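You operate a simulated robot arm through the tools that you are given. There is no shell and no other tool.

You are at the controls of a simulated robot arm. One attempt, no reset.

TASK
Cap the vial in the filler, move it to the low blue rack and load the vial from pocket A2.
Fine: add nothing; leave the slide at LOAD and the other vial in the low white rack alone.

The check looks at the end state, three seconds after you hand in, the way a careful person would. Anything else that was tipped, shoved, dropped, spilled or broken makes it a failure. A push-on lid holds only when it is set on centred and level and pressed home; a screw cap is set on level and turned clockwise until tight.

THE ROBOT
A 7-joint arm with a two-finger parallel gripper, fixed in place. Base frame: the origin is at the foot of the arm, x ahead of it, y to its left, z up; the work surface is at about z = 754. Lengths are in mm, angles in rad, forces in N, time in s.
With the tool pointing down near the work surface it reaches from about 300 to 720 mm from the base axis. Its first joint turns from -2.897 to 2.897 rad. Payload 3.43 kg.
The tool frame sits at the grasp point between the pads (the TCP): z along the fingers, y along the line on which they close. The tips reach 30 mm beyond it. Largest opening 94 mm; finger width 28, thickness 10; the body of the gripper, 50 by 96 mm, starts 55 mm behind the TCP.
Orientation is told as [roll, pitch, yaw] about the base's x, y, z axes, in that order, counted from this pose: with the fingers straight down and closing along the base's y, the tool's x points along the base's -x, its y along +y and its z along -z.

THE INTERFACE
- The arm moves only by the tool play_rows. Its argument "targets" is one flat list of numbers, 6 for each row, row after row: the shift along the base's x, y, z in units of 40 mm (1.0 is 40 mm), then the turn, a rotation vector about the base's x, y, z in units of 4 degrees (1.0 is 4 degrees). In form: [dx, dy, dz, ax, ay, az, dx, dy, dz, ax, ay, az, ...]. A call has 1 to 20 rows; each row shifts and turns the commanded pose from where the row before left it. "jaw" is the opening, from 0 (shut) to 1 (fully open), set as the call begins (left out, the last holds). A call with a number of a shift or a turn outside -1 to 1 is refused whole. Rows are played at 5 a second. More than 50 mm and 0.15 rad between two rows, or a gripper value outside its range, and nothing of the call is played. A pose out of reach is approached as far as the arm can. The call stops where the force on the tool passes 40 N (or 10 N more than at its start, if that is more) or the arm is blocked; 0.2 s more then pass. Each finger travels about 108 mm/s and halts on what it meets, pressing with about 24 N; the grip force reading is that of the motor and also rises with nothing between the fingers. The clock runs only during rows and for 0.2 s after the last one: add rows that do not move to give the fingers time. It gives the time, the measured TCP pose, the force on the tool (base axes), the opening and the grip force at its end, in the units of the frame above (readings bear some noise), with the torque about the TCP (base axes, N m) and any sound that the robot's microphone picked up.
- Cameras (640 x 400 px; columns grow to the right, rows downward): "scene" is fixed at [392.4, -486.7, 1496.7]; the picture's right is [0.96, -0.30, 0.00], its down [-0.19, -0.63, -0.75] and it looks along [0.22, 0.72, -0.66] (base axes); focal length 371 px, centre (320, 200). "wrist" rides on the gripper at [76, 14, -102] in the tool frame; the picture's right is [-0.18, 0.98, 0.00], its down [-0.75, -0.14, -0.64] and it looks along [-0.63, -0.12, 0.77] (tool axes); focal length 243 px, centre (320, 200). There is no depth. A picture from a camera that has moved, and an enlarged one, comes with that camera's place and axes in the base frame and with its lens. The place of the scene camera against the robot may be out by one fixed shift of up to 25 mm in any direction.
- snapshot(camera): a new picture of that camera. It takes no simulated time.
- lift_body(by): slides the trunk up (or, below 0, down) by that many mm; the arm rides with it, the base frame stays. It gives what a move gives, with no picture.
- zoom(camera, box): a new picture of the part [left, top, right, bottom] of that camera's present view, enlarged. It takes no simulated time.
- job_done(): hands the job in; it is judged then, once.

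Places have to be worked out from the pictures, the camera data and where the tool is seen. Open the gripper and draw the arm clear of the work before you hand the job in, unless the task says otherwise.

The tools are called after ">>>" by a JSON object that holds its "name" and its "arguments". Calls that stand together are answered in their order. play_rows: Moves the arm, as the interface text tells. Its arguments: {"type":"object","properties":{"targets":{"type":"array"},"jaw":{"type":"number"}},"required":["targets"]} The other tools are called the same way: lift_body (by) slides the trunk up or down; snapshot (camera) takes a picture; zoom (camera, box) takes an enlarged picture of a part of a camera's view; job_done () hands the job in.

At the start:

```text
time: 0.0
eef_pos: [392.8, 191.6, 1171.5]
tcp_rot: [-0.001, -0.001, 0.0]
ft_force: [0.1, -0.1, -0.2]
ft_torque: [0.03, -0.03, -0.01]
width: 93.8
finger_force: 0.0
trunk travel left (down, up): [-125.0, 465.0]
```

scene: 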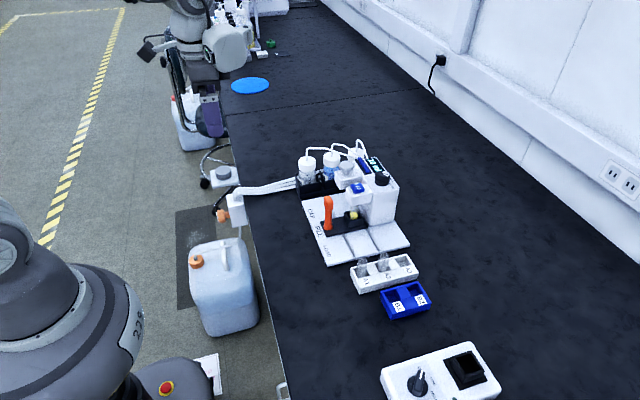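
wrist: 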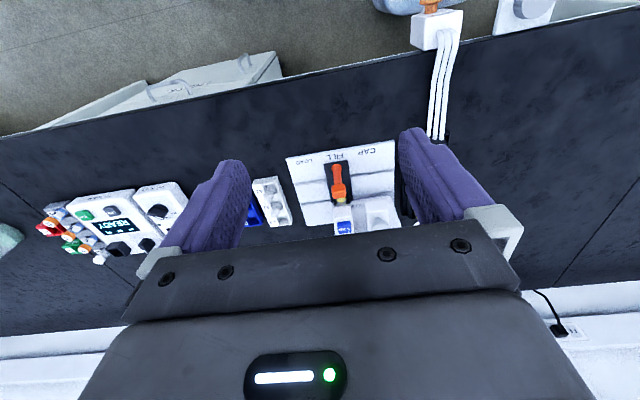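

I'll start by looking closely at the work area with the scene and wrist cameras.

>>> {"name": "zoom", "arguments": {"camera": "scene", "box": [280, 130, 440, 230]}}

>>> {"name": "zoom", "arguments": {"camera": "scene", "box": [300, 230, 460, 330]}}

>>> {"name": "zoom", "arguments": {"camera": "wrist", "box": [230, 130, 410, 242]}}

>>> {"name": "zoom", "arguments": {"camera": "scene", "box": [360, 320, 520, 400]}}

```text
4.00 times, centred on (360, 180) of scene
camera zoom: at [392.4, -486.7, 1496.7], right [0.96, -0.3, 0.0], down [-0.19, -0.63, -0.75], along [0.22, 0.72, -0.66], focal length 1483 px, centre (160, 280)
```

zoom: 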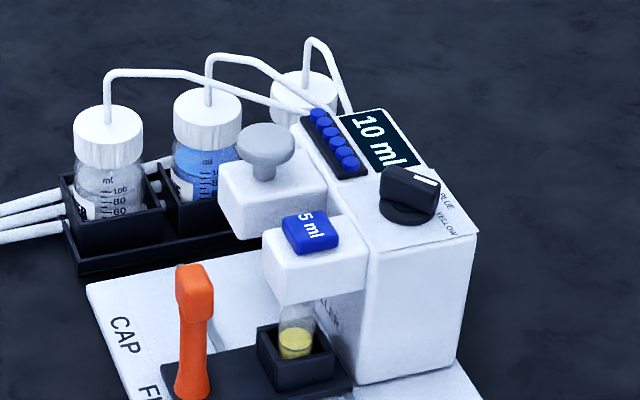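

```text
4.00 times, centred on (380, 280) of scene
camera zoom: at [392.4, -486.7, 1496.7], right [0.96, -0.3, 0.0], down [-0.19, -0.63, -0.75], along [0.22, 0.72, -0.66], focal length 1483 px, centre (80, -120)
```

zoom: 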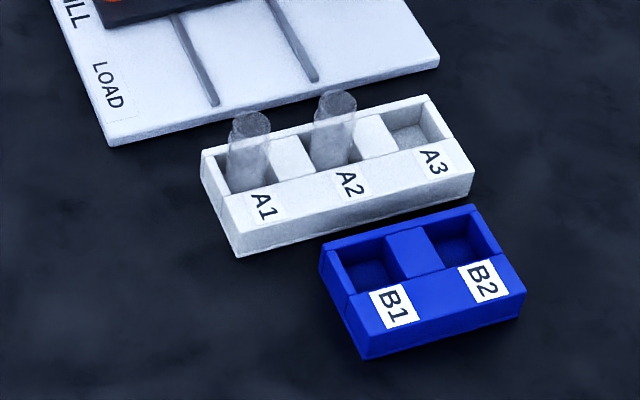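

```text
3.56 times, centred on (320, 186) of wrist
camera zoom: at [315.0, 205.2, 1274.5], right [0.18, 0.98, 0.0], down [0.75, -0.14, 0.64], along [0.63, -0.12, -0.77], focal length 863 px, centre (320, 250)
```

zoom: 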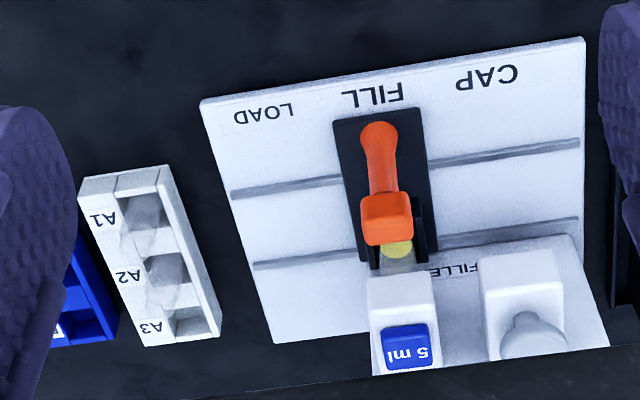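

```text
4.00 times, centred on (440, 360) of scene
camera zoom: at [392.4, -486.7, 1496.7], right [0.96, -0.3, 0.0], down [-0.19, -0.63, -0.75], along [0.22, 0.72, -0.66], focal length 1483 px, centre (-160, -440)
```

zoom: 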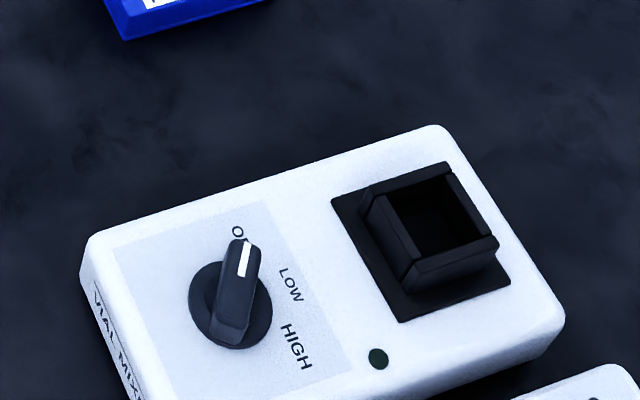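

The slide stands at FILL with a yellow-filled vial; the capper (grey knob) is at +y, and the "5 ml" pad is right over the vial and must not be pressed. I zoom in on the gripper in the scene view to calibrate the camera and look again at details of the filler.

>>> {"name": "zoom", "arguments": {"camera": "scene", "box": [130, 0, 290, 150]}}

>>> {"name": "zoom", "arguments": {"camera": "scene", "box": [300, 170, 420, 270]}}

>>> {"name": "zoom", "arguments": {"camera": "wrist", "box": [30, 170, 210, 280]}}

```text
2.67 times, centred on (210, 75) of scene
camera zoom: at [392.4, -486.7, 1496.7], right [0.96, -0.3, 0.0], down [-0.19, -0.63, -0.75], along [0.22, 0.72, -0.66], focal length 988 px, centre (613, 533)
```

zoom: 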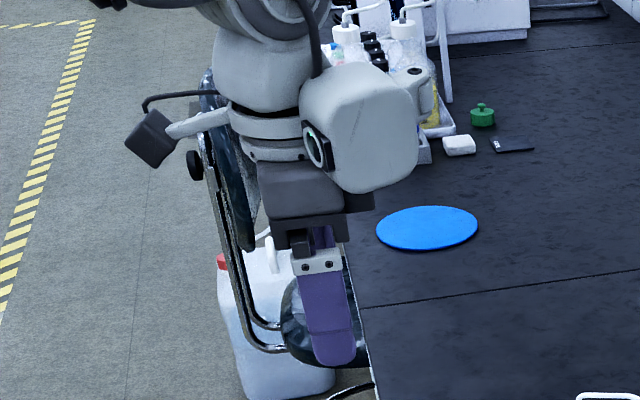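

```text
4.00 times, centred on (360, 220) of scene
camera zoom: at [392.4, -486.7, 1496.7], right [0.96, -0.3, 0.0], down [-0.19, -0.63, -0.75], along [0.22, 0.72, -0.66], focal length 1483 px, centre (160, 120)
```

zoom: 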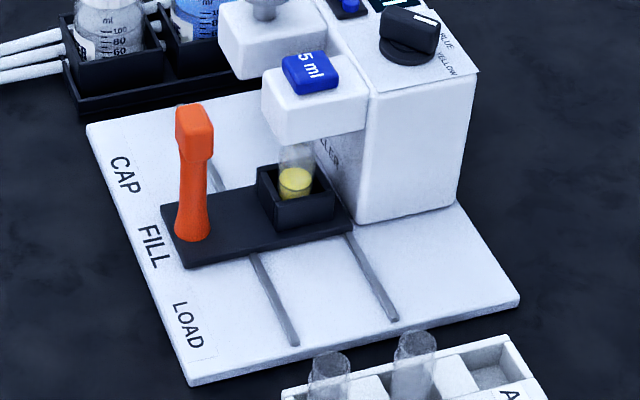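

```text
3.56 times, centred on (120, 225) of wrist
camera zoom: at [315.0, 205.2, 1274.5], right [0.18, 0.98, 0.0], down [0.75, -0.14, 0.64], along [0.63, -0.12, -0.77], focal length 863 px, centre (1031, 111)
```

zoom: 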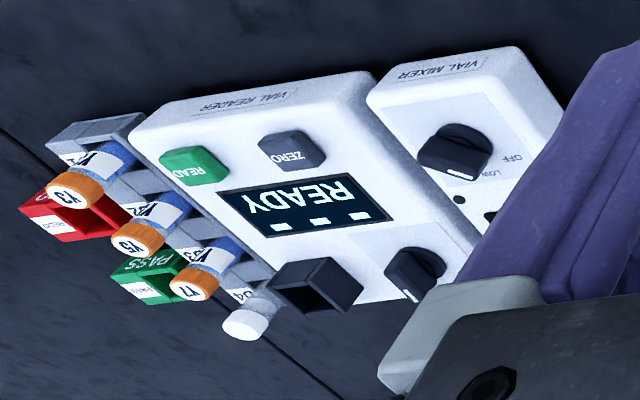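

The fingertip in the scene view sits about 8–10 mm off the nominal projection, so I will rely mainly on the wrist camera. I move the gripper in closer, staying above and short of the filler, for a better look.

>>> {"name": "play_rows", "arguments": {"targets": [0.45, -0.2, -0.6, 0, 0, 0, 0.45, -0.2, -0.6, 0, 0, 0, 0.45, -0.2, -0.6, 0, 0, 0, 0.45, -0.2, -0.6, 0, 0, 0, 0.4, -0.2, -0.6, 0, 0, 0], "jaw": 1}}

>>> {"name": "snapshot", "arguments": {"camera": "wrist"}}

>>> {"name": "snapshot", "arguments": {"camera": "scene"}}

```text
time: 1.2
eef_pos: [480.9, 150.3, 1051.6]
tcp_rot: [0.0, 0.0, 0.0]
ft_force: [-0.4, 0.9, -0.5]
ft_torque: [0.0, -0.02, 0.04]
width: 94.2
finger_force: 0.0
trunk travel left (down, up): [-125.0, 465.0]
```

```text
taken
camera wrist: at [404.2, 165.1, 1154.3], right [0.18, 0.98, 0.0], down [0.75, -0.14, 0.64], along [0.63, -0.12, -0.77], focal length 243 px, centre (320, 200)
```

wrist: 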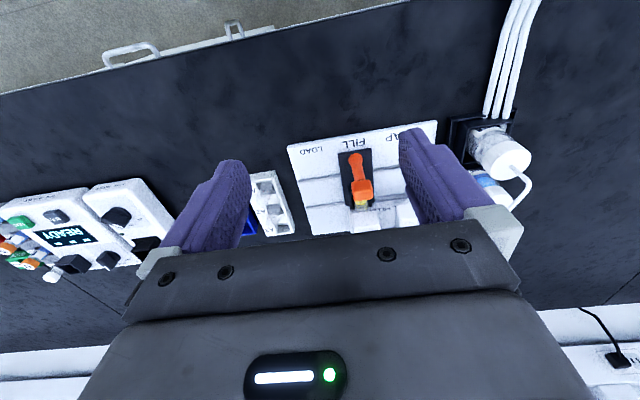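

```text
taken
```

scene: 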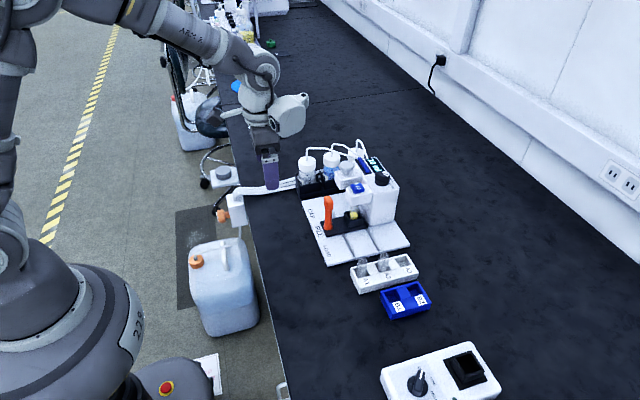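

>>> {"name": "zoom", "arguments": {"camera": "wrist", "box": [240, 110, 440, 240]}}

>>> {"name": "zoom", "arguments": {"camera": "scene", "box": [230, 110, 310, 200]}}

```text
3.08 times, centred on (340, 175) of wrist
camera zoom: at [404.2, 165.1, 1154.3], right [0.18, 0.98, 0.0], down [0.75, -0.14, 0.64], along [0.63, -0.12, -0.77], focal length 746 px, centre (258, 277)
```

zoom: 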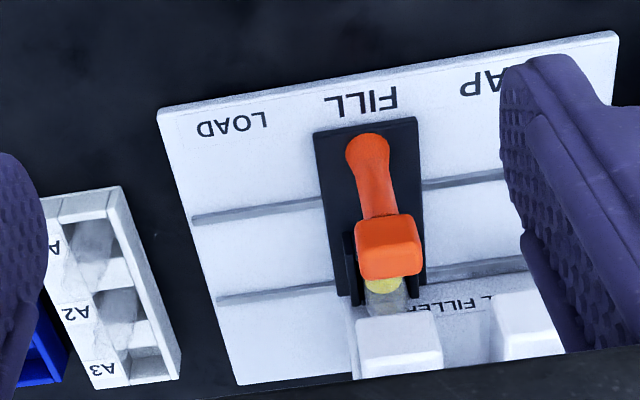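

```text
4.44 times, centred on (270, 155) of scene
camera zoom: at [392.4, -486.7, 1496.7], right [0.96, -0.3, 0.0], down [-0.19, -0.63, -0.75], along [0.22, 0.72, -0.66], focal length 1648 px, centre (542, 400)
```

zoom: 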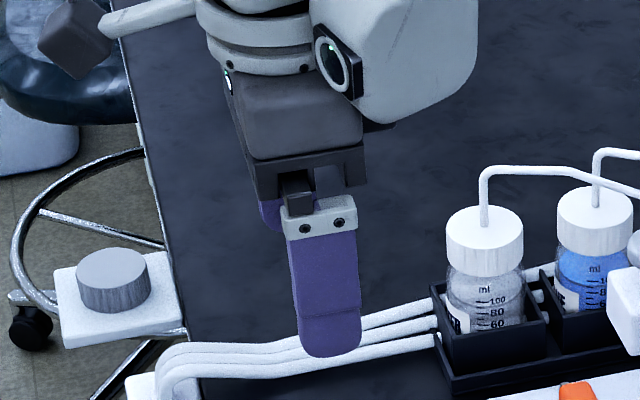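

Both views agree the plate's near edge is at x≈592, spanning y≈70–325. I need a sideways baseline, so I move toward the −y side to look at the racks and the filler from another angle.

>>> {"name": "play_rows", "arguments": {"targets": [0, -0.75, -0.25, 0, 0, 0, 0, -0.75, -0.25, 0, 0, 0, 0, -0.75, -0.25, 0, 0, 0, 0, -0.75, -0.25, 0, 0, 0, 0, -0.75, -0.25, 0, 0, 0]}}

>>> {"name": "snapshot", "arguments": {"camera": "wrist"}}

>>> {"name": "zoom", "arguments": {"camera": "wrist", "box": [240, 120, 440, 245]}}

>>> {"name": "zoom", "arguments": {"camera": "wrist", "box": [380, 100, 580, 225]}}

```text
time: 2.4
eef_pos: [480.5, -0.9, 999.7]
tcp_rot: [0.0, 0.001, -0.001]
ft_force: [1.0, -0.3, 0.6]
ft_torque: [-0.01, 0.01, -0.01]
width: 94.1
finger_force: 0.0
trunk travel left (down, up): [-125.0, 465.0]
```

```text
taken
camera wrist: at [403.8, 14.0, 1103.2], right [0.18, 0.98, 0.0], down [0.75, -0.14, 0.64], along [0.63, -0.12, -0.77], focal length 243 px, centre (320, 200)
```

wrist: 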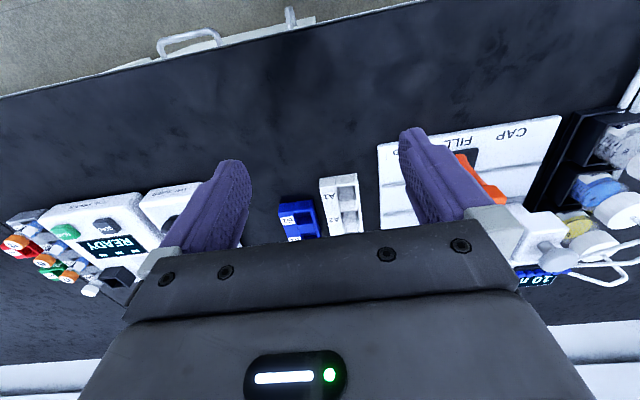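

```text
3.20 times, centred on (340, 182) of wrist
camera zoom: at [403.8, 14.0, 1103.2], right [0.18, 0.98, 0.0], down [0.75, -0.14, 0.64], along [0.63, -0.12, -0.77], focal length 776 px, centre (256, 256)
```

zoom: 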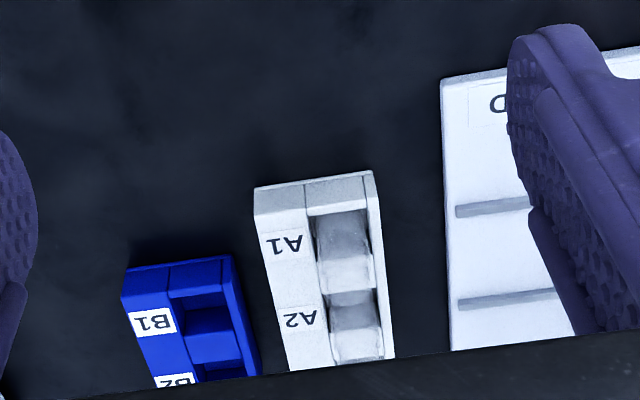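

```text
3.20 times, centred on (480, 162) of wrist
camera zoom: at [403.8, 14.0, 1103.2], right [0.18, 0.98, 0.0], down [0.75, -0.14, 0.64], along [0.63, -0.12, -0.77], focal length 776 px, centre (-192, 320)
```

zoom: 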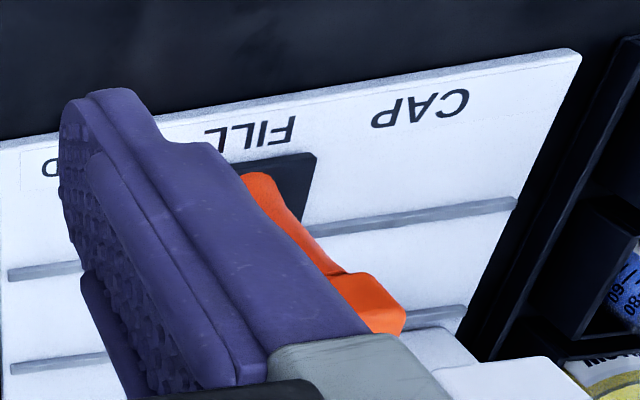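

>>> {"name": "play_rows", "arguments": {"targets": [0.3, 0, 1, 0, 0, 0, 0.3, 0, 1, 0, 0, 0, 0.3, 0, 1, 0, 0, 0, 0.3, 0, 1, 0, 0, 0]}}

>>> {"name": "snapshot", "arguments": {"camera": "wrist"}}

>>> {"name": "zoom", "arguments": {"camera": "wrist", "box": [270, 150, 370, 240]}}

>>> {"name": "zoom", "arguments": {"camera": "wrist", "box": [420, 130, 560, 230]}}

```text
time: 3.4
eef_pos: [528.9, -0.6, 1162.6]
tcp_rot: [0.0, 0.001, 0.001]
ft_force: [-0.2, 0.1, 1.1]
ft_torque: [0.0, 0.0, -0.01]
width: 94.0
finger_force: 0.1
trunk travel left (down, up): [-125.0, 465.0]
```

```text
taken
camera wrist: at [451.3, 15.1, 1265.6], right [0.18, 0.98, 0.0], down [0.75, -0.14, 0.64], along [0.63, -0.12, -0.77], focal length 243 px, centre (320, 200)
```

wrist: 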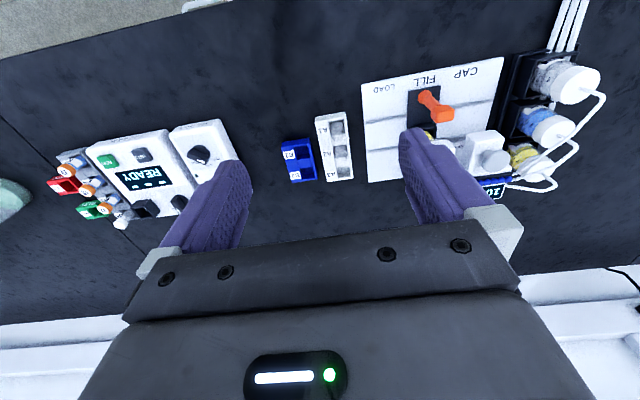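

```text
4.44 times, centred on (320, 195) of wrist
camera zoom: at [451.3, 15.1, 1265.6], right [0.18, 0.98, 0.0], down [0.75, -0.14, 0.64], along [0.63, -0.12, -0.77], focal length 1078 px, centre (320, 222)
```

zoom: 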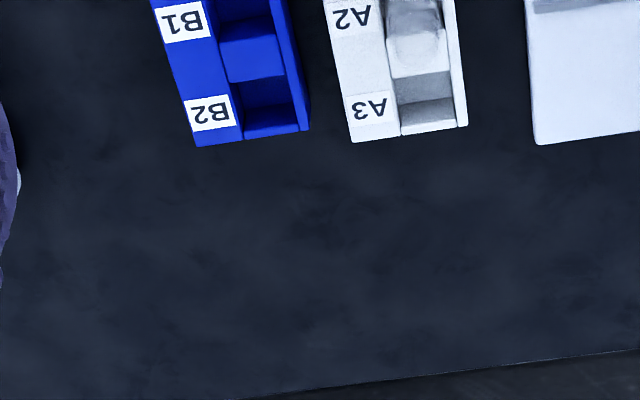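

```text
4.00 times, centred on (490, 180) of wrist
camera zoom: at [451.3, 15.1, 1265.6], right [0.18, 0.98, 0.0], down [0.75, -0.14, 0.64], along [0.63, -0.12, -0.77], focal length 970 px, centre (-360, 280)
```

zoom: 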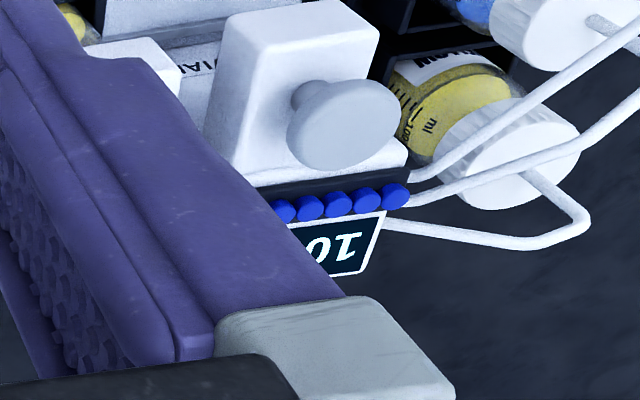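

Good vantage. Now I zoom on the racks and the plate to measure pocket positions.

>>> {"name": "zoom", "arguments": {"camera": "wrist", "box": [270, 100, 370, 190]}}

>>> {"name": "zoom", "arguments": {"camera": "wrist", "box": [350, 50, 510, 190]}}

>>> {"name": "zoom", "arguments": {"camera": "scene", "box": [310, 130, 410, 200]}}

>>> {"name": "zoom", "arguments": {"camera": "scene", "box": [310, 190, 410, 270]}}

>>> {"name": "zoom", "arguments": {"camera": "scene", "box": [340, 245, 440, 325]}}

```text
4.44 times, centred on (320, 145) of wrist
camera zoom: at [451.3, 15.1, 1265.6], right [0.18, 0.98, 0.0], down [0.75, -0.14, 0.64], along [0.63, -0.12, -0.77], focal length 1078 px, centre (320, 444)
```

zoom: 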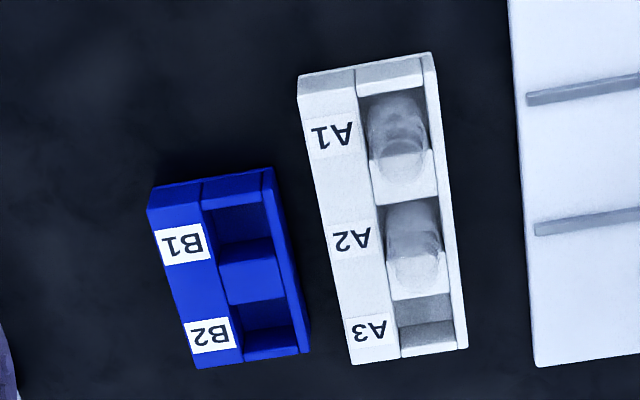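

```text
2.86 times, centred on (430, 120) of wrist
camera zoom: at [451.3, 15.1, 1265.6], right [0.18, 0.98, 0.0], down [0.75, -0.14, 0.64], along [0.63, -0.12, -0.77], focal length 693 px, centre (6, 429)
```

zoom: 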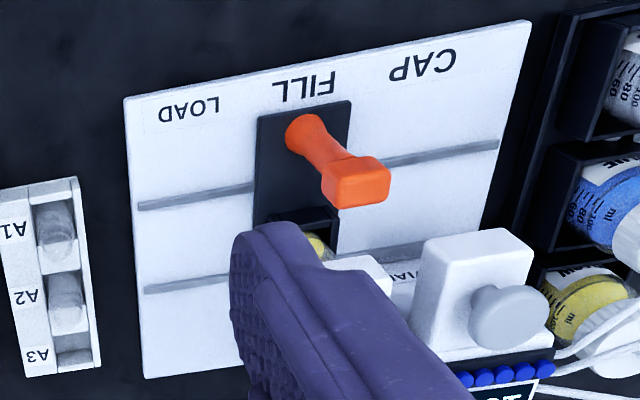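

```text
5.71 times, centred on (360, 165) of scene
camera zoom: at [392.4, -486.7, 1496.7], right [0.96, -0.3, 0.0], down [-0.19, -0.63, -0.75], along [0.22, 0.72, -0.66], focal length 2118 px, centre (91, 400)
```

zoom: 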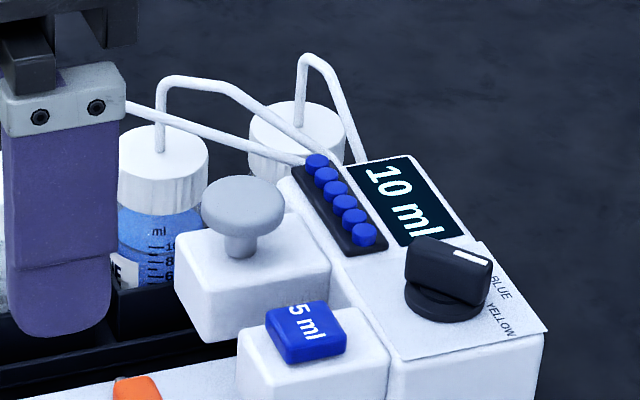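

```text
5.00 times, centred on (360, 230) of scene
camera zoom: at [392.4, -486.7, 1496.7], right [0.96, -0.3, 0.0], down [-0.19, -0.63, -0.75], along [0.22, 0.72, -0.66], focal length 1854 px, centre (120, 50)
```

zoom: 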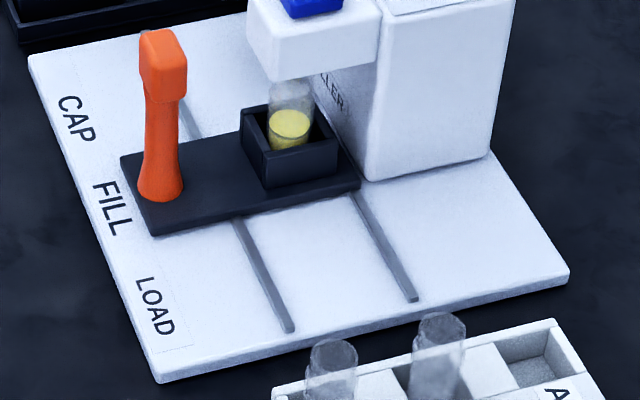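

```text
5.00 times, centred on (390, 285) of scene
camera zoom: at [392.4, -486.7, 1496.7], right [0.96, -0.3, 0.0], down [-0.19, -0.63, -0.75], along [0.22, 0.72, -0.66], focal length 1854 px, centre (-30, -225)
```

zoom: 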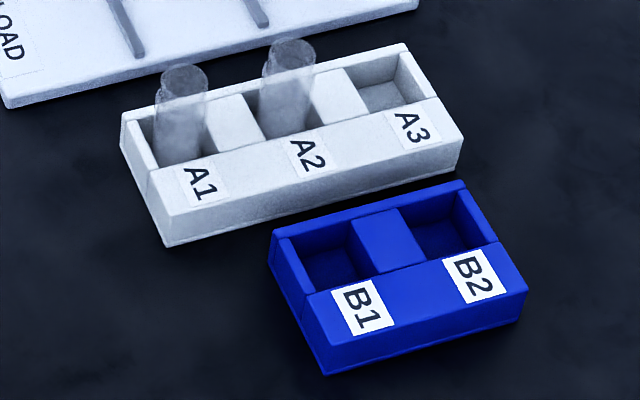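

From this view and the previous ones I place the handle at about (635, 187) with its top near z≈870, the slide stations at y≈110/187/263 (LOAD/FILL/CAP), the capper knob near (716, 263, 915), A2 at (716, 11) and B1 near (703, −70). I move above the handle with a half-open jaw, leaving lots of height.

>>> {"name": "play_rows", "arguments": {"targets": [0.379, 0.67, -0.7, 0, 0, 0, 0.379, 0.67, -0.7, 0, 0, 0, 0.379, 0.67, -0.7, 0, 0, 0, 0.379, 0.67, -0.7, 0, 0, 0, 0.379, 0.67, -0.7, 0, 0, 0, 0.379, 0.67, -0.7, 0, 0, 0, 0.379, 0.67, -0.7, 0, 0, 0, 0, 0, 0, 0, 0, 0], "jaw": 0.64}}

>>> {"name": "snapshot", "arguments": {"camera": "wrist"}}

>>> {"name": "snapshot", "arguments": {"camera": "scene"}}

```text
time: 5.2
eef_pos: [633.7, 187.1, 966.2]
tcp_rot: [0.0, 0.0, -0.001]
ft_force: [-0.5, -0.4, 0.1]
ft_torque: [-0.01, 0.03, -0.01]
width: 60.2
finger_force: 0.0
trunk travel left (down, up): [-125.0, 465.0]
```

```text
taken
camera wrist: at [557.2, 203.4, 1068.6], right [0.18, 0.98, 0.0], down [0.75, -0.14, 0.64], along [0.63, -0.12, -0.77], focal length 243 px, centre (320, 200)
```

wrist: 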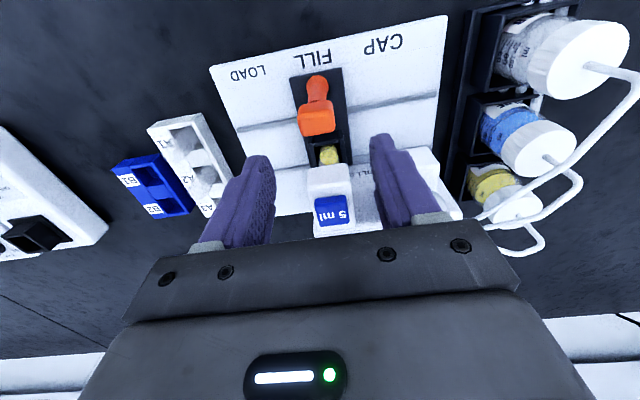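

```text
taken
```

scene: 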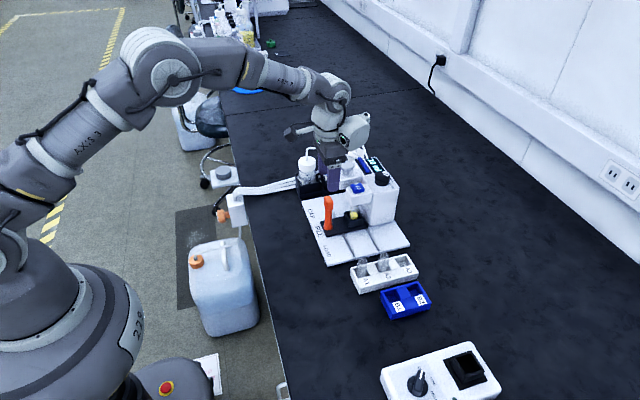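

>>> {"name": "zoom", "arguments": {"camera": "wrist", "box": [270, 60, 400, 240]}}

>>> {"name": "zoom", "arguments": {"camera": "scene", "box": [290, 130, 400, 230]}}

```text
2.22 times, centred on (335, 150) of wrist
camera zoom: at [557.2, 203.4, 1068.6], right [0.18, 0.98, 0.0], down [0.75, -0.14, 0.64], along [0.63, -0.12, -0.77], focal length 539 px, centre (287, 311)
```

zoom: 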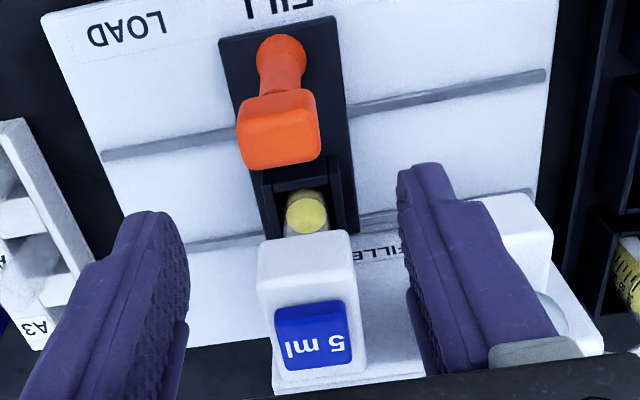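

```text
4.00 times, centred on (345, 180) of scene
camera zoom: at [392.4, -486.7, 1496.7], right [0.96, -0.3, 0.0], down [-0.19, -0.63, -0.75], along [0.22, 0.72, -0.66], focal length 1483 px, centre (220, 280)
```

zoom: 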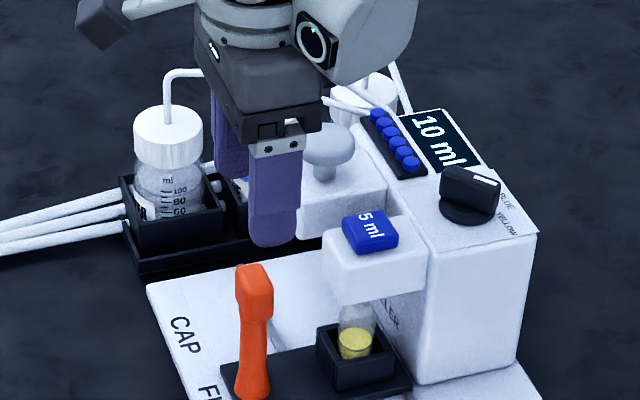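

The handle sits centred between the open fingers (≈(635, 186)), and the gripper body clears the 5 ml head (front face x≈700). I lower straight down to straddle the handle's top block.

>>> {"name": "play_rows", "arguments": {"targets": [0, 0, -0.7, 0, 0, 0, 0, 0, -0.7, 0, 0, 0, 0, 0, -0.7, 0, 0, 0, 0, 0, -0.6, 0, 0, 0, 0, 0, 0, 0, 0, 0]}}

>>> {"name": "zoom", "arguments": {"camera": "scene", "box": [290, 130, 400, 230]}}

>>> {"name": "snapshot", "arguments": {"camera": "wrist"}}

```text
time: 6.4
eef_pos: [635.2, 186.9, 856.7]
tcp_rot: [-0.002, 0.001, 0.0]
ft_force: [-0.3, -0.4, 0.4]
ft_torque: [0.06, -0.02, 0.02]
width: 60.3
finger_force: 0.0
trunk travel left (down, up): [-125.0, 465.0]
```

```text
4.00 times, centred on (345, 180) of scene
camera zoom: at [392.4, -486.7, 1496.7], right [0.96, -0.3, 0.0], down [-0.19, -0.63, -0.75], along [0.22, 0.72, -0.66], focal length 1483 px, centre (220, 280)
```

zoom: 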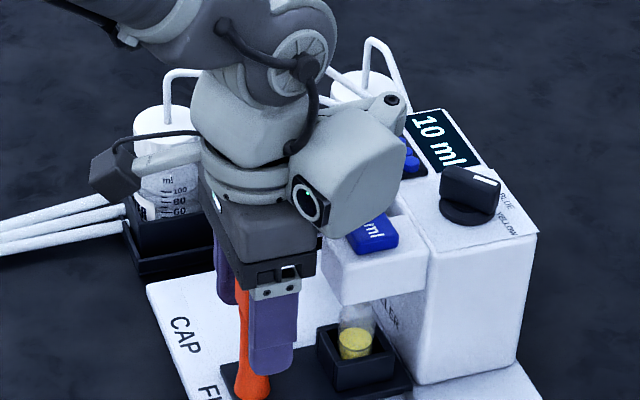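

```text
taken
camera wrist: at [558.1, 202.2, 960.2], right [0.18, 0.98, 0.0], down [0.75, -0.14, 0.64], along [0.63, -0.12, -0.77], focal length 243 px, centre (320, 200)
```

wrist: 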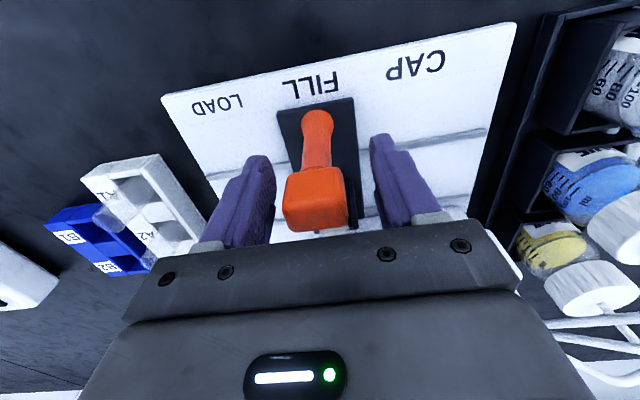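

The fingers straddle the handle evenly. Before sliding toward CAP I check the clearance between the wrist link and the filler head/knob.

>>> {"name": "zoom", "arguments": {"camera": "scene", "box": [300, 130, 400, 200]}}

>>> {"name": "zoom", "arguments": {"camera": "wrist", "box": [440, 10, 640, 250]}}

```text
5.71 times, centred on (350, 165) of scene
camera zoom: at [392.4, -486.7, 1496.7], right [0.96, -0.3, 0.0], down [-0.19, -0.63, -0.75], along [0.22, 0.72, -0.66], focal length 2118 px, centre (149, 400)
```

zoom: 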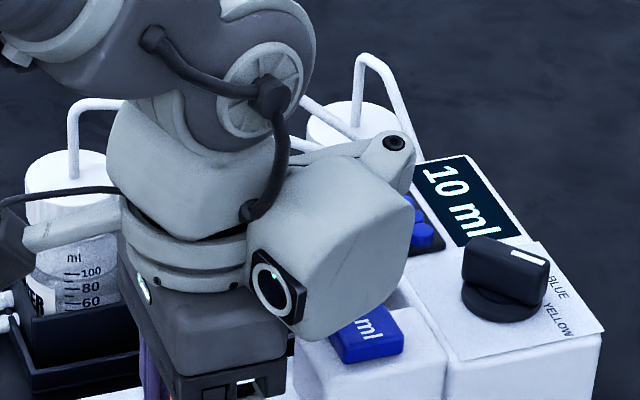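

```text
1.67 times, centred on (540, 130) of wrist
camera zoom: at [558.1, 202.2, 960.2], right [0.18, 0.98, 0.0], down [0.75, -0.14, 0.64], along [0.63, -0.12, -0.77], focal length 404 px, centre (-47, 317)
```

zoom: 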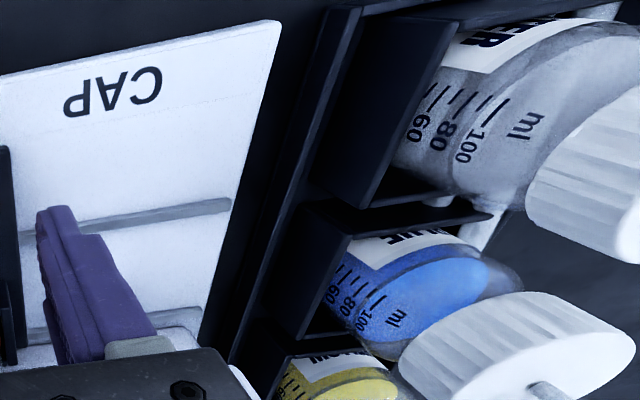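

The wrist link's bulge bottoms out only ~80 mm above the TCP on the +x side, so to keep clear of the knob at CAP I raise 14 mm (fingertips still ~30 mm down on the handle block) and then close on the handle.

>>> {"name": "play_rows", "arguments": {"targets": [0, 0, 0.35, 0, 0, 0, 0, 0, 0, 0, 0, 0]}}

>>> {"name": "play_rows", "arguments": {"targets": [0, 0, 0, 0, 0, 0, 0, 0, 0, 0, 0, 0, 0, 0, 0, 0, 0, 0], "jaw": 0.1}}

```text
time: 7.0
eef_pos: [635.2, 187.0, 871.2]
tcp_rot: [0.001, 0.0, 0.0]
ft_force: [-0.9, -0.4, 0.5]
ft_torque: [0.02, 0.0, -0.02]
width: 60.2
finger_force: 0.0
trunk travel left (down, up): [-125.0, 465.0]
```

```text
time: 7.8
eef_pos: [635.5, 186.1, 870.2]
tcp_rot: [0.001, -0.002, 0.0]
ft_force: [-0.5, -2.8, -0.6]
ft_torque: [0.22, 0.12, 0.07]
width: 33.5
finger_force: 45.2
trunk travel left (down, up): [-125.0, 465.0]
```

The handle block is held (33.5 mm wide). I slide it toward CAP (+y) in small steps, watching the force.

>>> {"name": "play_rows", "arguments": {"targets": [0, 0.25, 0, 0, 0, 0, 0, 0.25, 0, 0, 0, 0]}}

>>> {"name": "zoom", "arguments": {"camera": "scene", "box": [290, 130, 400, 230]}}

```text
time: 8.4
eef_pos: [634.8, 208.0, 870.2]
tcp_rot: [0.001, 0.0, -0.001]
ft_force: [1.5, 0.6, -0.9]
ft_torque: [0.11, 0.09, -0.06]
width: 34.0
finger_force: 44.9
trunk travel left (down, up): [-125.0, 465.0]
```

```text
4.00 times, centred on (345, 180) of scene
camera zoom: at [392.4, -486.7, 1496.7], right [0.96, -0.3, 0.0], down [-0.19, -0.63, -0.75], along [0.22, 0.72, -0.66], focal length 1483 px, centre (220, 280)
```

zoom: 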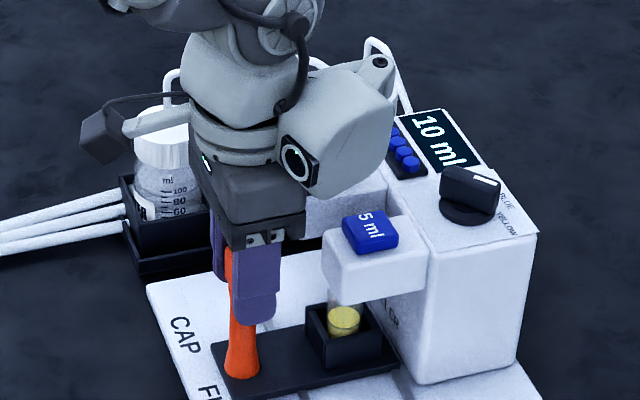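

The slide moves freely. I estimate the wrist bulge bottom at about TCP+73 mm (≈943) against a knob top of ≈916, so for more margin I re-grip 12 mm higher on the handle before continuing.

>>> {"name": "play_rows", "arguments": {"targets": [0, 0, 0, 0, 0, 0, 0, 0, 0, 0, 0, 0], "jaw": 0.5}}

>>> {"name": "play_rows", "arguments": {"targets": [0, 0, 0.3, 0, 0, 0, 0, 0, 0, 0, 0, 0]}}

>>> {"name": "play_rows", "arguments": {"targets": [0, 0, 0, 0, 0, 0, 0, 0, 0, 0, 0, 0, 0, 0, 0, 0, 0, 0], "jaw": 0.1}}

>>> {"name": "play_rows", "arguments": {"targets": [0, 0.25, 0, 0, 0, 0, 0, 0.25, 0, 0, 0, 0]}}

>>> {"name": "zoom", "arguments": {"camera": "scene", "box": [290, 130, 400, 230]}}

```text
time: 9.0
eef_pos: [634.4, 207.7, 870.2]
tcp_rot: [0.0, 0.0, -0.001]
ft_force: [0.5, 0.5, 0.4]
ft_torque: [0.01, -0.01, 0.0]
width: 47.2
finger_force: 0.0
trunk travel left (down, up): [-125.0, 465.0]
```

```text
time: 9.6
eef_pos: [636.4, 206.4, 882.9]
tcp_rot: [0.001, 0.0, 0.001]
ft_force: [0.4, 0.1, 0.1]
ft_torque: [0.01, 0.01, -0.01]
width: 46.7
finger_force: 0.0
trunk travel left (down, up): [-125.0, 465.0]
```

```text
time: 10.4
eef_pos: [634.8, 207.8, 883.4]
tcp_rot: [0.001, 0.0, 0.0]
ft_force: [0.4, -0.7, 1.1]
ft_torque: [0.01, 0.04, 0.02]
width: 33.9
finger_force: 44.8
trunk travel left (down, up): [-125.0, 465.0]
```

```text
time: 11.0
eef_pos: [635.6, 227.9, 881.6]
tcp_rot: [0.001, -0.001, 0.0]
ft_force: [0.8, 0.0, -0.1]
ft_torque: [-0.42, 0.21, -0.12]
width: 33.4
finger_force: 45.0
trunk travel left (down, up): [-125.0, 465.0]
```

```text
4.00 times, centred on (345, 180) of scene
camera zoom: at [392.4, -486.7, 1496.7], right [0.96, -0.3, 0.0], down [-0.19, -0.63, -0.75], along [0.22, 0.72, -0.66], focal length 1483 px, centre (220, 280)
```

zoom: 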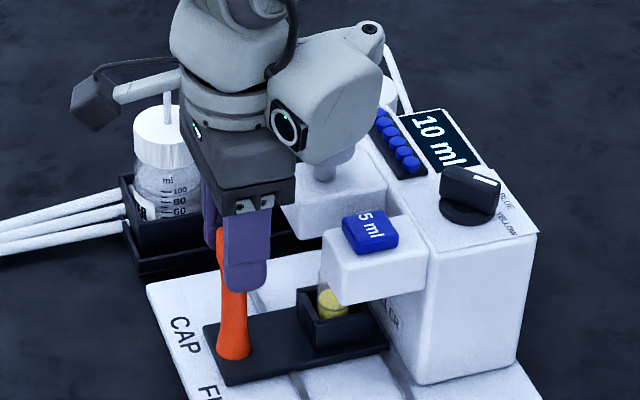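

Still sliding freely and the wrist is above the knob. Continuing toward CAP another 20 mm.

>>> {"name": "play_rows", "arguments": {"targets": [0, 0.25, 0, 0, 0, 0, 0, 0.25, 0, 0, 0, 0]}}

>>> {"name": "zoom", "arguments": {"camera": "scene", "box": [290, 130, 400, 230]}}

>>> {"name": "snapshot", "arguments": {"camera": "wrist"}}

```text
time: 11.6
eef_pos: [635.3, 248.0, 882.9]
tcp_rot: [0.0, 0.0, -0.002]
ft_force: [0.4, 0.2, -2.1]
ft_torque: [-0.3, 0.02, -0.11]
width: 33.7
finger_force: 45.0
trunk travel left (down, up): [-125.0, 465.0]
```

```text
4.00 times, centred on (345, 180) of scene
camera zoom: at [392.4, -486.7, 1496.7], right [0.96, -0.3, 0.0], down [-0.19, -0.63, -0.75], along [0.22, 0.72, -0.66], focal length 1483 px, centre (220, 280)
```

zoom: 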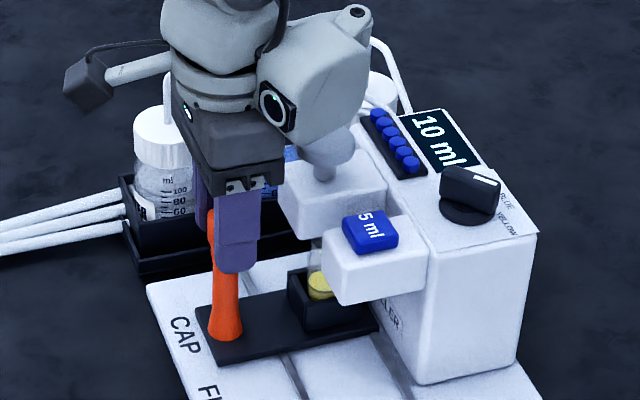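

```text
taken
camera wrist: at [557.8, 263.3, 986.4], right [0.18, 0.98, 0.0], down [0.75, -0.14, 0.64], along [0.63, -0.12, -0.77], focal length 243 px, centre (320, 200)
```

wrist: 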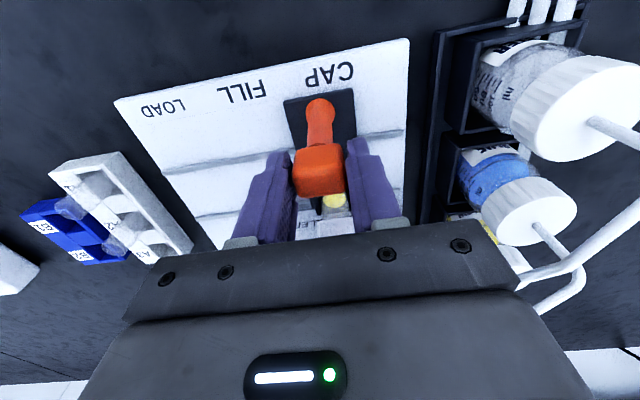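

Clear so far. The final ~15 mm to CAP in small steps, watching for a stop or click.

>>> {"name": "play_rows", "arguments": {"targets": [0, 0.125, 0, 0, 0, 0, 0, 0.125, 0, 0, 0, 0, 0, 0.0625, 0, 0, 0, 0, 0, 0, 0, 0, 0, 0]}}

>>> {"name": "snapshot", "arguments": {"camera": "wrist"}}

>>> {"name": "zoom", "arguments": {"camera": "scene", "box": [290, 130, 400, 230]}}

```text
time: 12.6
eef_pos: [635.0, 260.7, 883.1]
tcp_rot: [-0.001, 0.001, 0.001]
ft_force: [-0.7, -0.7, -1.5]
ft_torque: [0.12, 0.1, 0.19]
width: 33.6
finger_force: 45.0
trunk travel left (down, up): [-125.0, 465.0]
```

```text
taken
camera wrist: at [557.8, 275.3, 986.4], right [0.18, 0.98, 0.0], down [0.75, -0.14, 0.64], along [0.63, -0.12, -0.77], focal length 243 px, centre (320, 200)
```

wrist: 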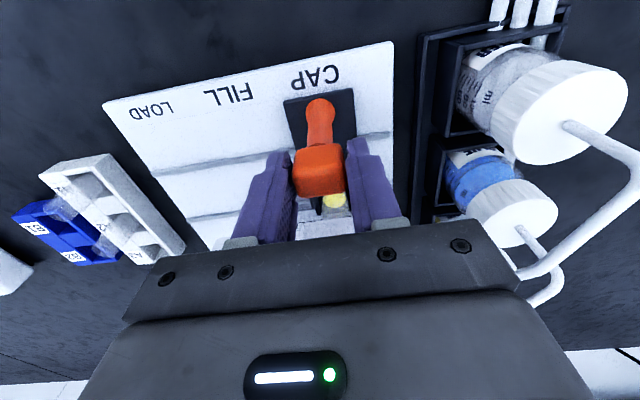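

```text
4.00 times, centred on (345, 180) of scene
camera zoom: at [392.4, -486.7, 1496.7], right [0.96, -0.3, 0.0], down [-0.19, -0.63, -0.75], along [0.22, 0.72, -0.66], focal length 1483 px, centre (220, 280)
```

zoom: 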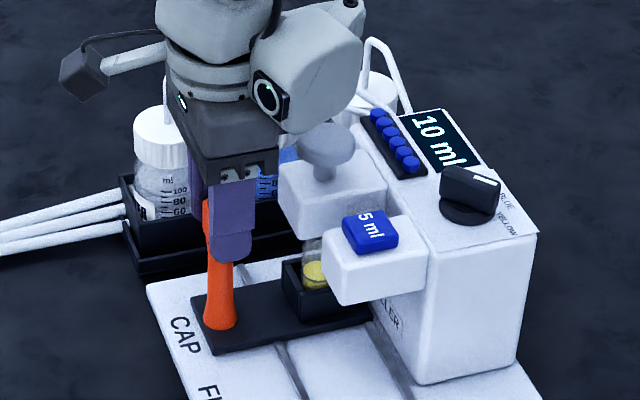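

No stop felt yet at y≈260.7, and the carriage looks aligned with the CAP mark within ~2 mm. I nudge +y in 1 mm rows to find whether there's an end stop or detent.

>>> {"name": "play_rows", "arguments": {"targets": [0, 0.03, 0, 0, 0, 0, 0, 0.03, 0, 0, 0, 0, 0, 0.0, 0, 0, 0, 0]}}

>>> {"name": "play_rows", "arguments": {"targets": [0, 0.03, 0, 0, 0, 0, 0, 0.0, 0, 0, 0, 0]}}

```text
time: 13.4
eef_pos: [635.4, 260.3, 881.8]
tcp_rot: [-0.002, 0.003, -0.004]
ft_force: [-3.5, -11.2, -3.5]
ft_torque: [-0.41, -0.09, 0.09]
width: 33.6
finger_force: 44.7
trunk travel left (down, up): [-125.0, 465.0]
```

```text
time: 14.0
eef_pos: [635.5, 260.3, 882.1]
tcp_rot: [-0.001, 0.001, -0.002]
ft_force: [-7.6, -21.7, -9.2]
ft_torque: [-0.39, -0.52, -0.02]
width: 33.8
finger_force: 44.4
trunk travel left (down, up): [-125.0, 465.0]
```

The end stop is at y≈260.5, so the slide is fully at CAP. I relax the command back by ~3 mm, open the jaw and lift off the handle.

>>> {"name": "play_rows", "arguments": {"targets": [0, -0.08, 0, 0, 0, 0, 0, 0, 0, 0, 0, 0]}}

>>> {"name": "play_rows", "arguments": {"targets": [0, 0, 0, 0, 0, 0, 0, 0, 0, 0, 0, 0], "jaw": 0.5}}

>>> {"name": "play_rows", "arguments": {"targets": [0, 0, 0.7, 0, 0, 0, 0, 0, 0.7, 0, 0, 0, 0, 0, 0.7, 0, 0, 0, 0, 0, 0.7, 0, 0, 0, 0, 0, 0, 0, 0, 0]}}

>>> {"name": "snapshot", "arguments": {"camera": "wrist"}}

>>> {"name": "zoom", "arguments": {"camera": "scene", "box": [300, 130, 410, 230]}}

```text
time: 14.6
eef_pos: [635.1, 260.9, 882.1]
tcp_rot: [0.001, 0.0, 0.0]
ft_force: [-2.9, -13.8, -9.3]
ft_torque: [0.17, 0.12, 0.02]
width: 33.5
finger_force: 44.9
trunk travel left (down, up): [-125.0, 465.0]
```

```text
time: 15.2
eef_pos: [634.0, 260.6, 882.7]
tcp_rot: [-0.001, -0.002, -0.001]
ft_force: [-0.1, 0.0, -0.1]
ft_torque: [-0.06, 0.01, -0.02]
width: 47.3
finger_force: 0.0
trunk travel left (down, up): [-125.0, 465.0]
```

```text
time: 16.4
eef_pos: [633.6, 260.0, 994.7]
tcp_rot: [0.001, 0.001, 0.001]
ft_force: [-0.6, 1.0, -0.3]
ft_torque: [0.01, 0.01, -0.01]
width: 46.8
finger_force: 0.1
trunk travel left (down, up): [-125.0, 465.0]
```

```text
taken
camera wrist: at [556.9, 275.7, 1098.9], right [0.18, 0.98, 0.0], down [0.75, -0.14, 0.64], along [0.63, -0.12, -0.77], focal length 243 px, centre (320, 200)
```

wrist: 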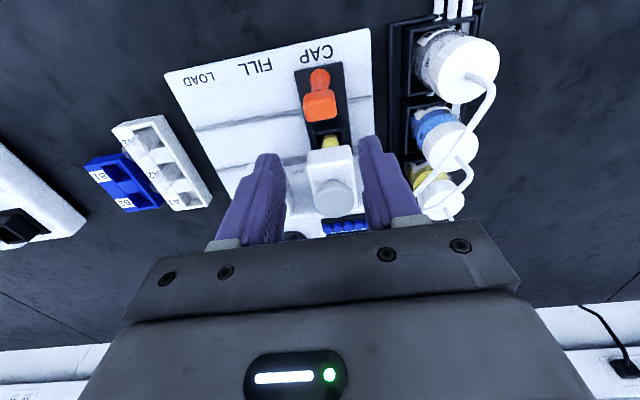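

```text
4.00 times, centred on (355, 180) of scene
camera zoom: at [392.4, -486.7, 1496.7], right [0.96, -0.3, 0.0], down [-0.19, -0.63, -0.75], along [0.22, 0.72, -0.66], focal length 1483 px, centre (180, 280)
```

zoom: 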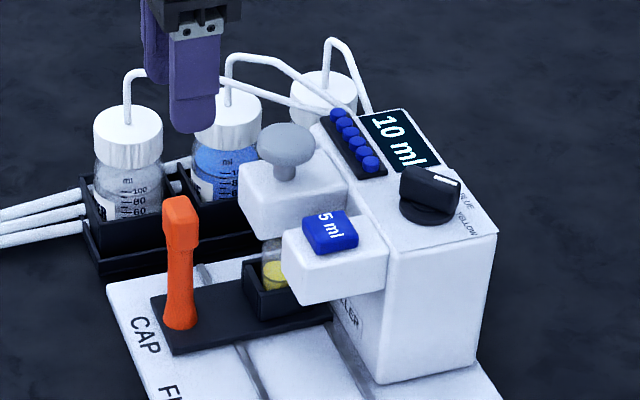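

>>> {"name": "zoom", "arguments": {"camera": "wrist", "box": [270, 50, 400, 240]}}

>>> {"name": "zoom", "arguments": {"camera": "scene", "box": [340, 150, 400, 200]}}

```text
2.11 times, centred on (335, 145) of wrist
camera zoom: at [556.9, 275.7, 1098.9], right [0.18, 0.98, 0.0], down [0.75, -0.14, 0.64], along [0.63, -0.12, -0.77], focal length 511 px, centre (288, 316)
```

zoom: 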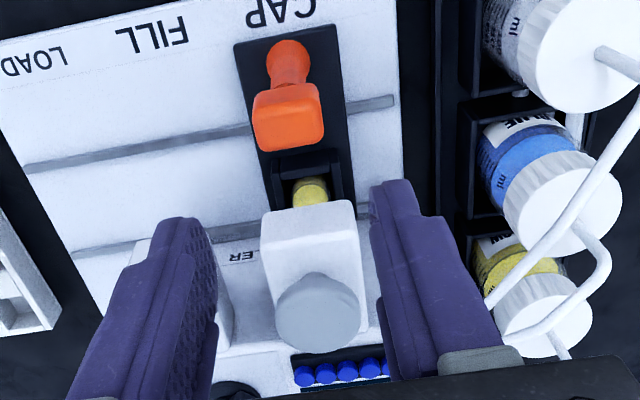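

```text
8.00 times, centred on (370, 175) of scene
camera zoom: at [392.4, -486.7, 1496.7], right [0.96, -0.3, 0.0], down [-0.19, -0.63, -0.75], along [0.22, 0.72, -0.66], focal length 2966 px, centre (-80, 400)
```

zoom: 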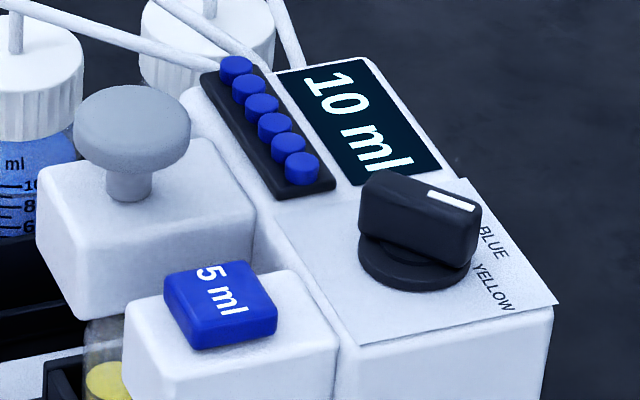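

The knob top centre is at about (713, 261, 916), diameter ≈44 mm. I close the jaw and move over it at a safe height, checking that the arm can reach that far.

>>> {"name": "play_rows", "arguments": {"targets": [0, 0, 0.25, 0, 0, 0, 0.65, 0.0, 0, 0, 0, 0, 0.65, 0.02, 0, 0, 0, 0, 0.68, 0.01, 0, 0, 0, 0, 0, 0, 0, 0, 0, 0], "jaw": 0}}

>>> {"name": "snapshot", "arguments": {"camera": "wrist"}}

>>> {"name": "zoom", "arguments": {"camera": "scene", "box": [300, 100, 410, 200]}}

```text
time: 17.6
eef_pos: [679.5, 252.1, 1002.0]
tcp_rot: [0.001, 0.001, -0.001]
ft_force: [0.2, -0.4, -0.9]
ft_torque: [0.02, -0.03, -0.02]
width: 0.0
finger_force: 24.3
out of reach, approached as far as the arm can: row 3, 4
trunk travel left (down, up): [-125.0, 465.0]
```

```text
taken
camera wrist: at [603.1, 267.9, 1105.4], right [0.18, 0.98, 0.0], down [0.75, -0.14, 0.64], along [0.63, -0.12, -0.77], focal length 243 px, centre (320, 200)
```

wrist: 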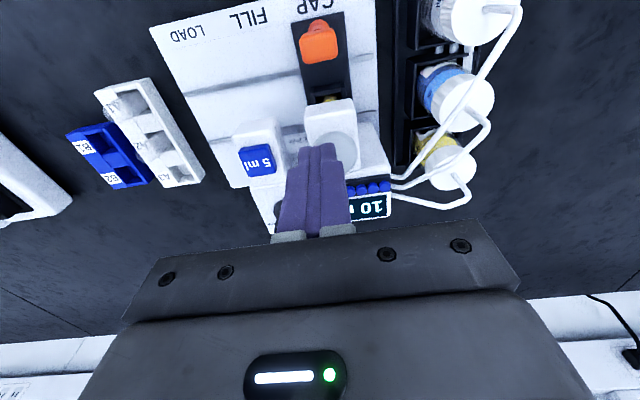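

```text
4.00 times, centred on (355, 150) of scene
camera zoom: at [392.4, -486.7, 1496.7], right [0.96, -0.3, 0.0], down [-0.19, -0.63, -0.75], along [0.22, 0.72, -0.66], focal length 1483 px, centre (180, 400)
```

zoom: 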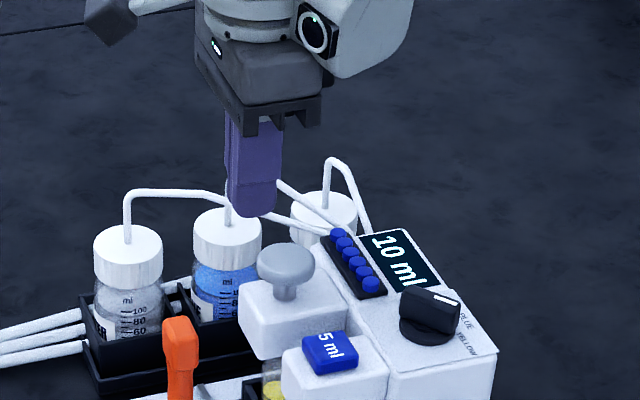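

The arm runs out at r≈725 mm with the tool vertical, and the knob is at r≈759. Tilting the fingers outward (negative turn about base y) extends the reach, so I tilt 16° here, well above everything, and see where the TCP goes.

>>> {"name": "play_rows", "arguments": {"targets": [0, 0, 0, 0, -1, 0, 0, 0, 0, 0, -1, 0, 0, 0, 0, 0, -1, 0, 0, 0, 0, 0, -1, 0, 0, 0, 0, 0, 0, 0]}}

>>> {"name": "zoom", "arguments": {"camera": "scene", "box": [280, 90, 420, 200]}}

```text
time: 18.8
eef_pos: [680.8, 253.0, 1001.3]
tcp_rot: [-0.001, -0.282, 0.001]
ft_force: [0.0, 0.3, 0.6]
ft_torque: [0.0, 0.01, -0.01]
width: 0.0
finger_force: 23.9
trunk travel left (down, up): [-125.0, 465.0]
```

```text
3.64 times, centred on (350, 145) of scene
camera zoom: at [392.4, -486.7, 1496.7], right [0.96, -0.3, 0.0], down [-0.19, -0.63, -0.75], along [0.22, 0.72, -0.66], focal length 1348 px, centre (211, 400)
```

zoom: 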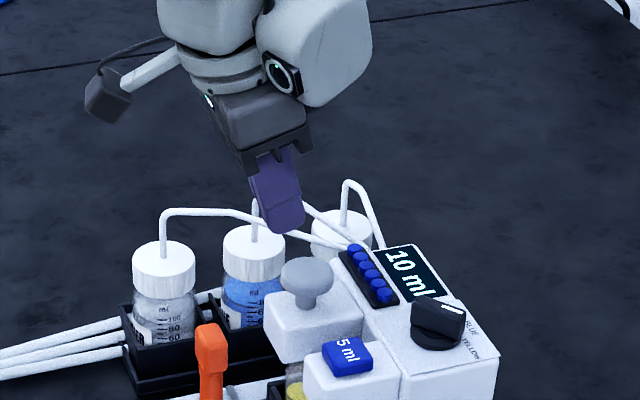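

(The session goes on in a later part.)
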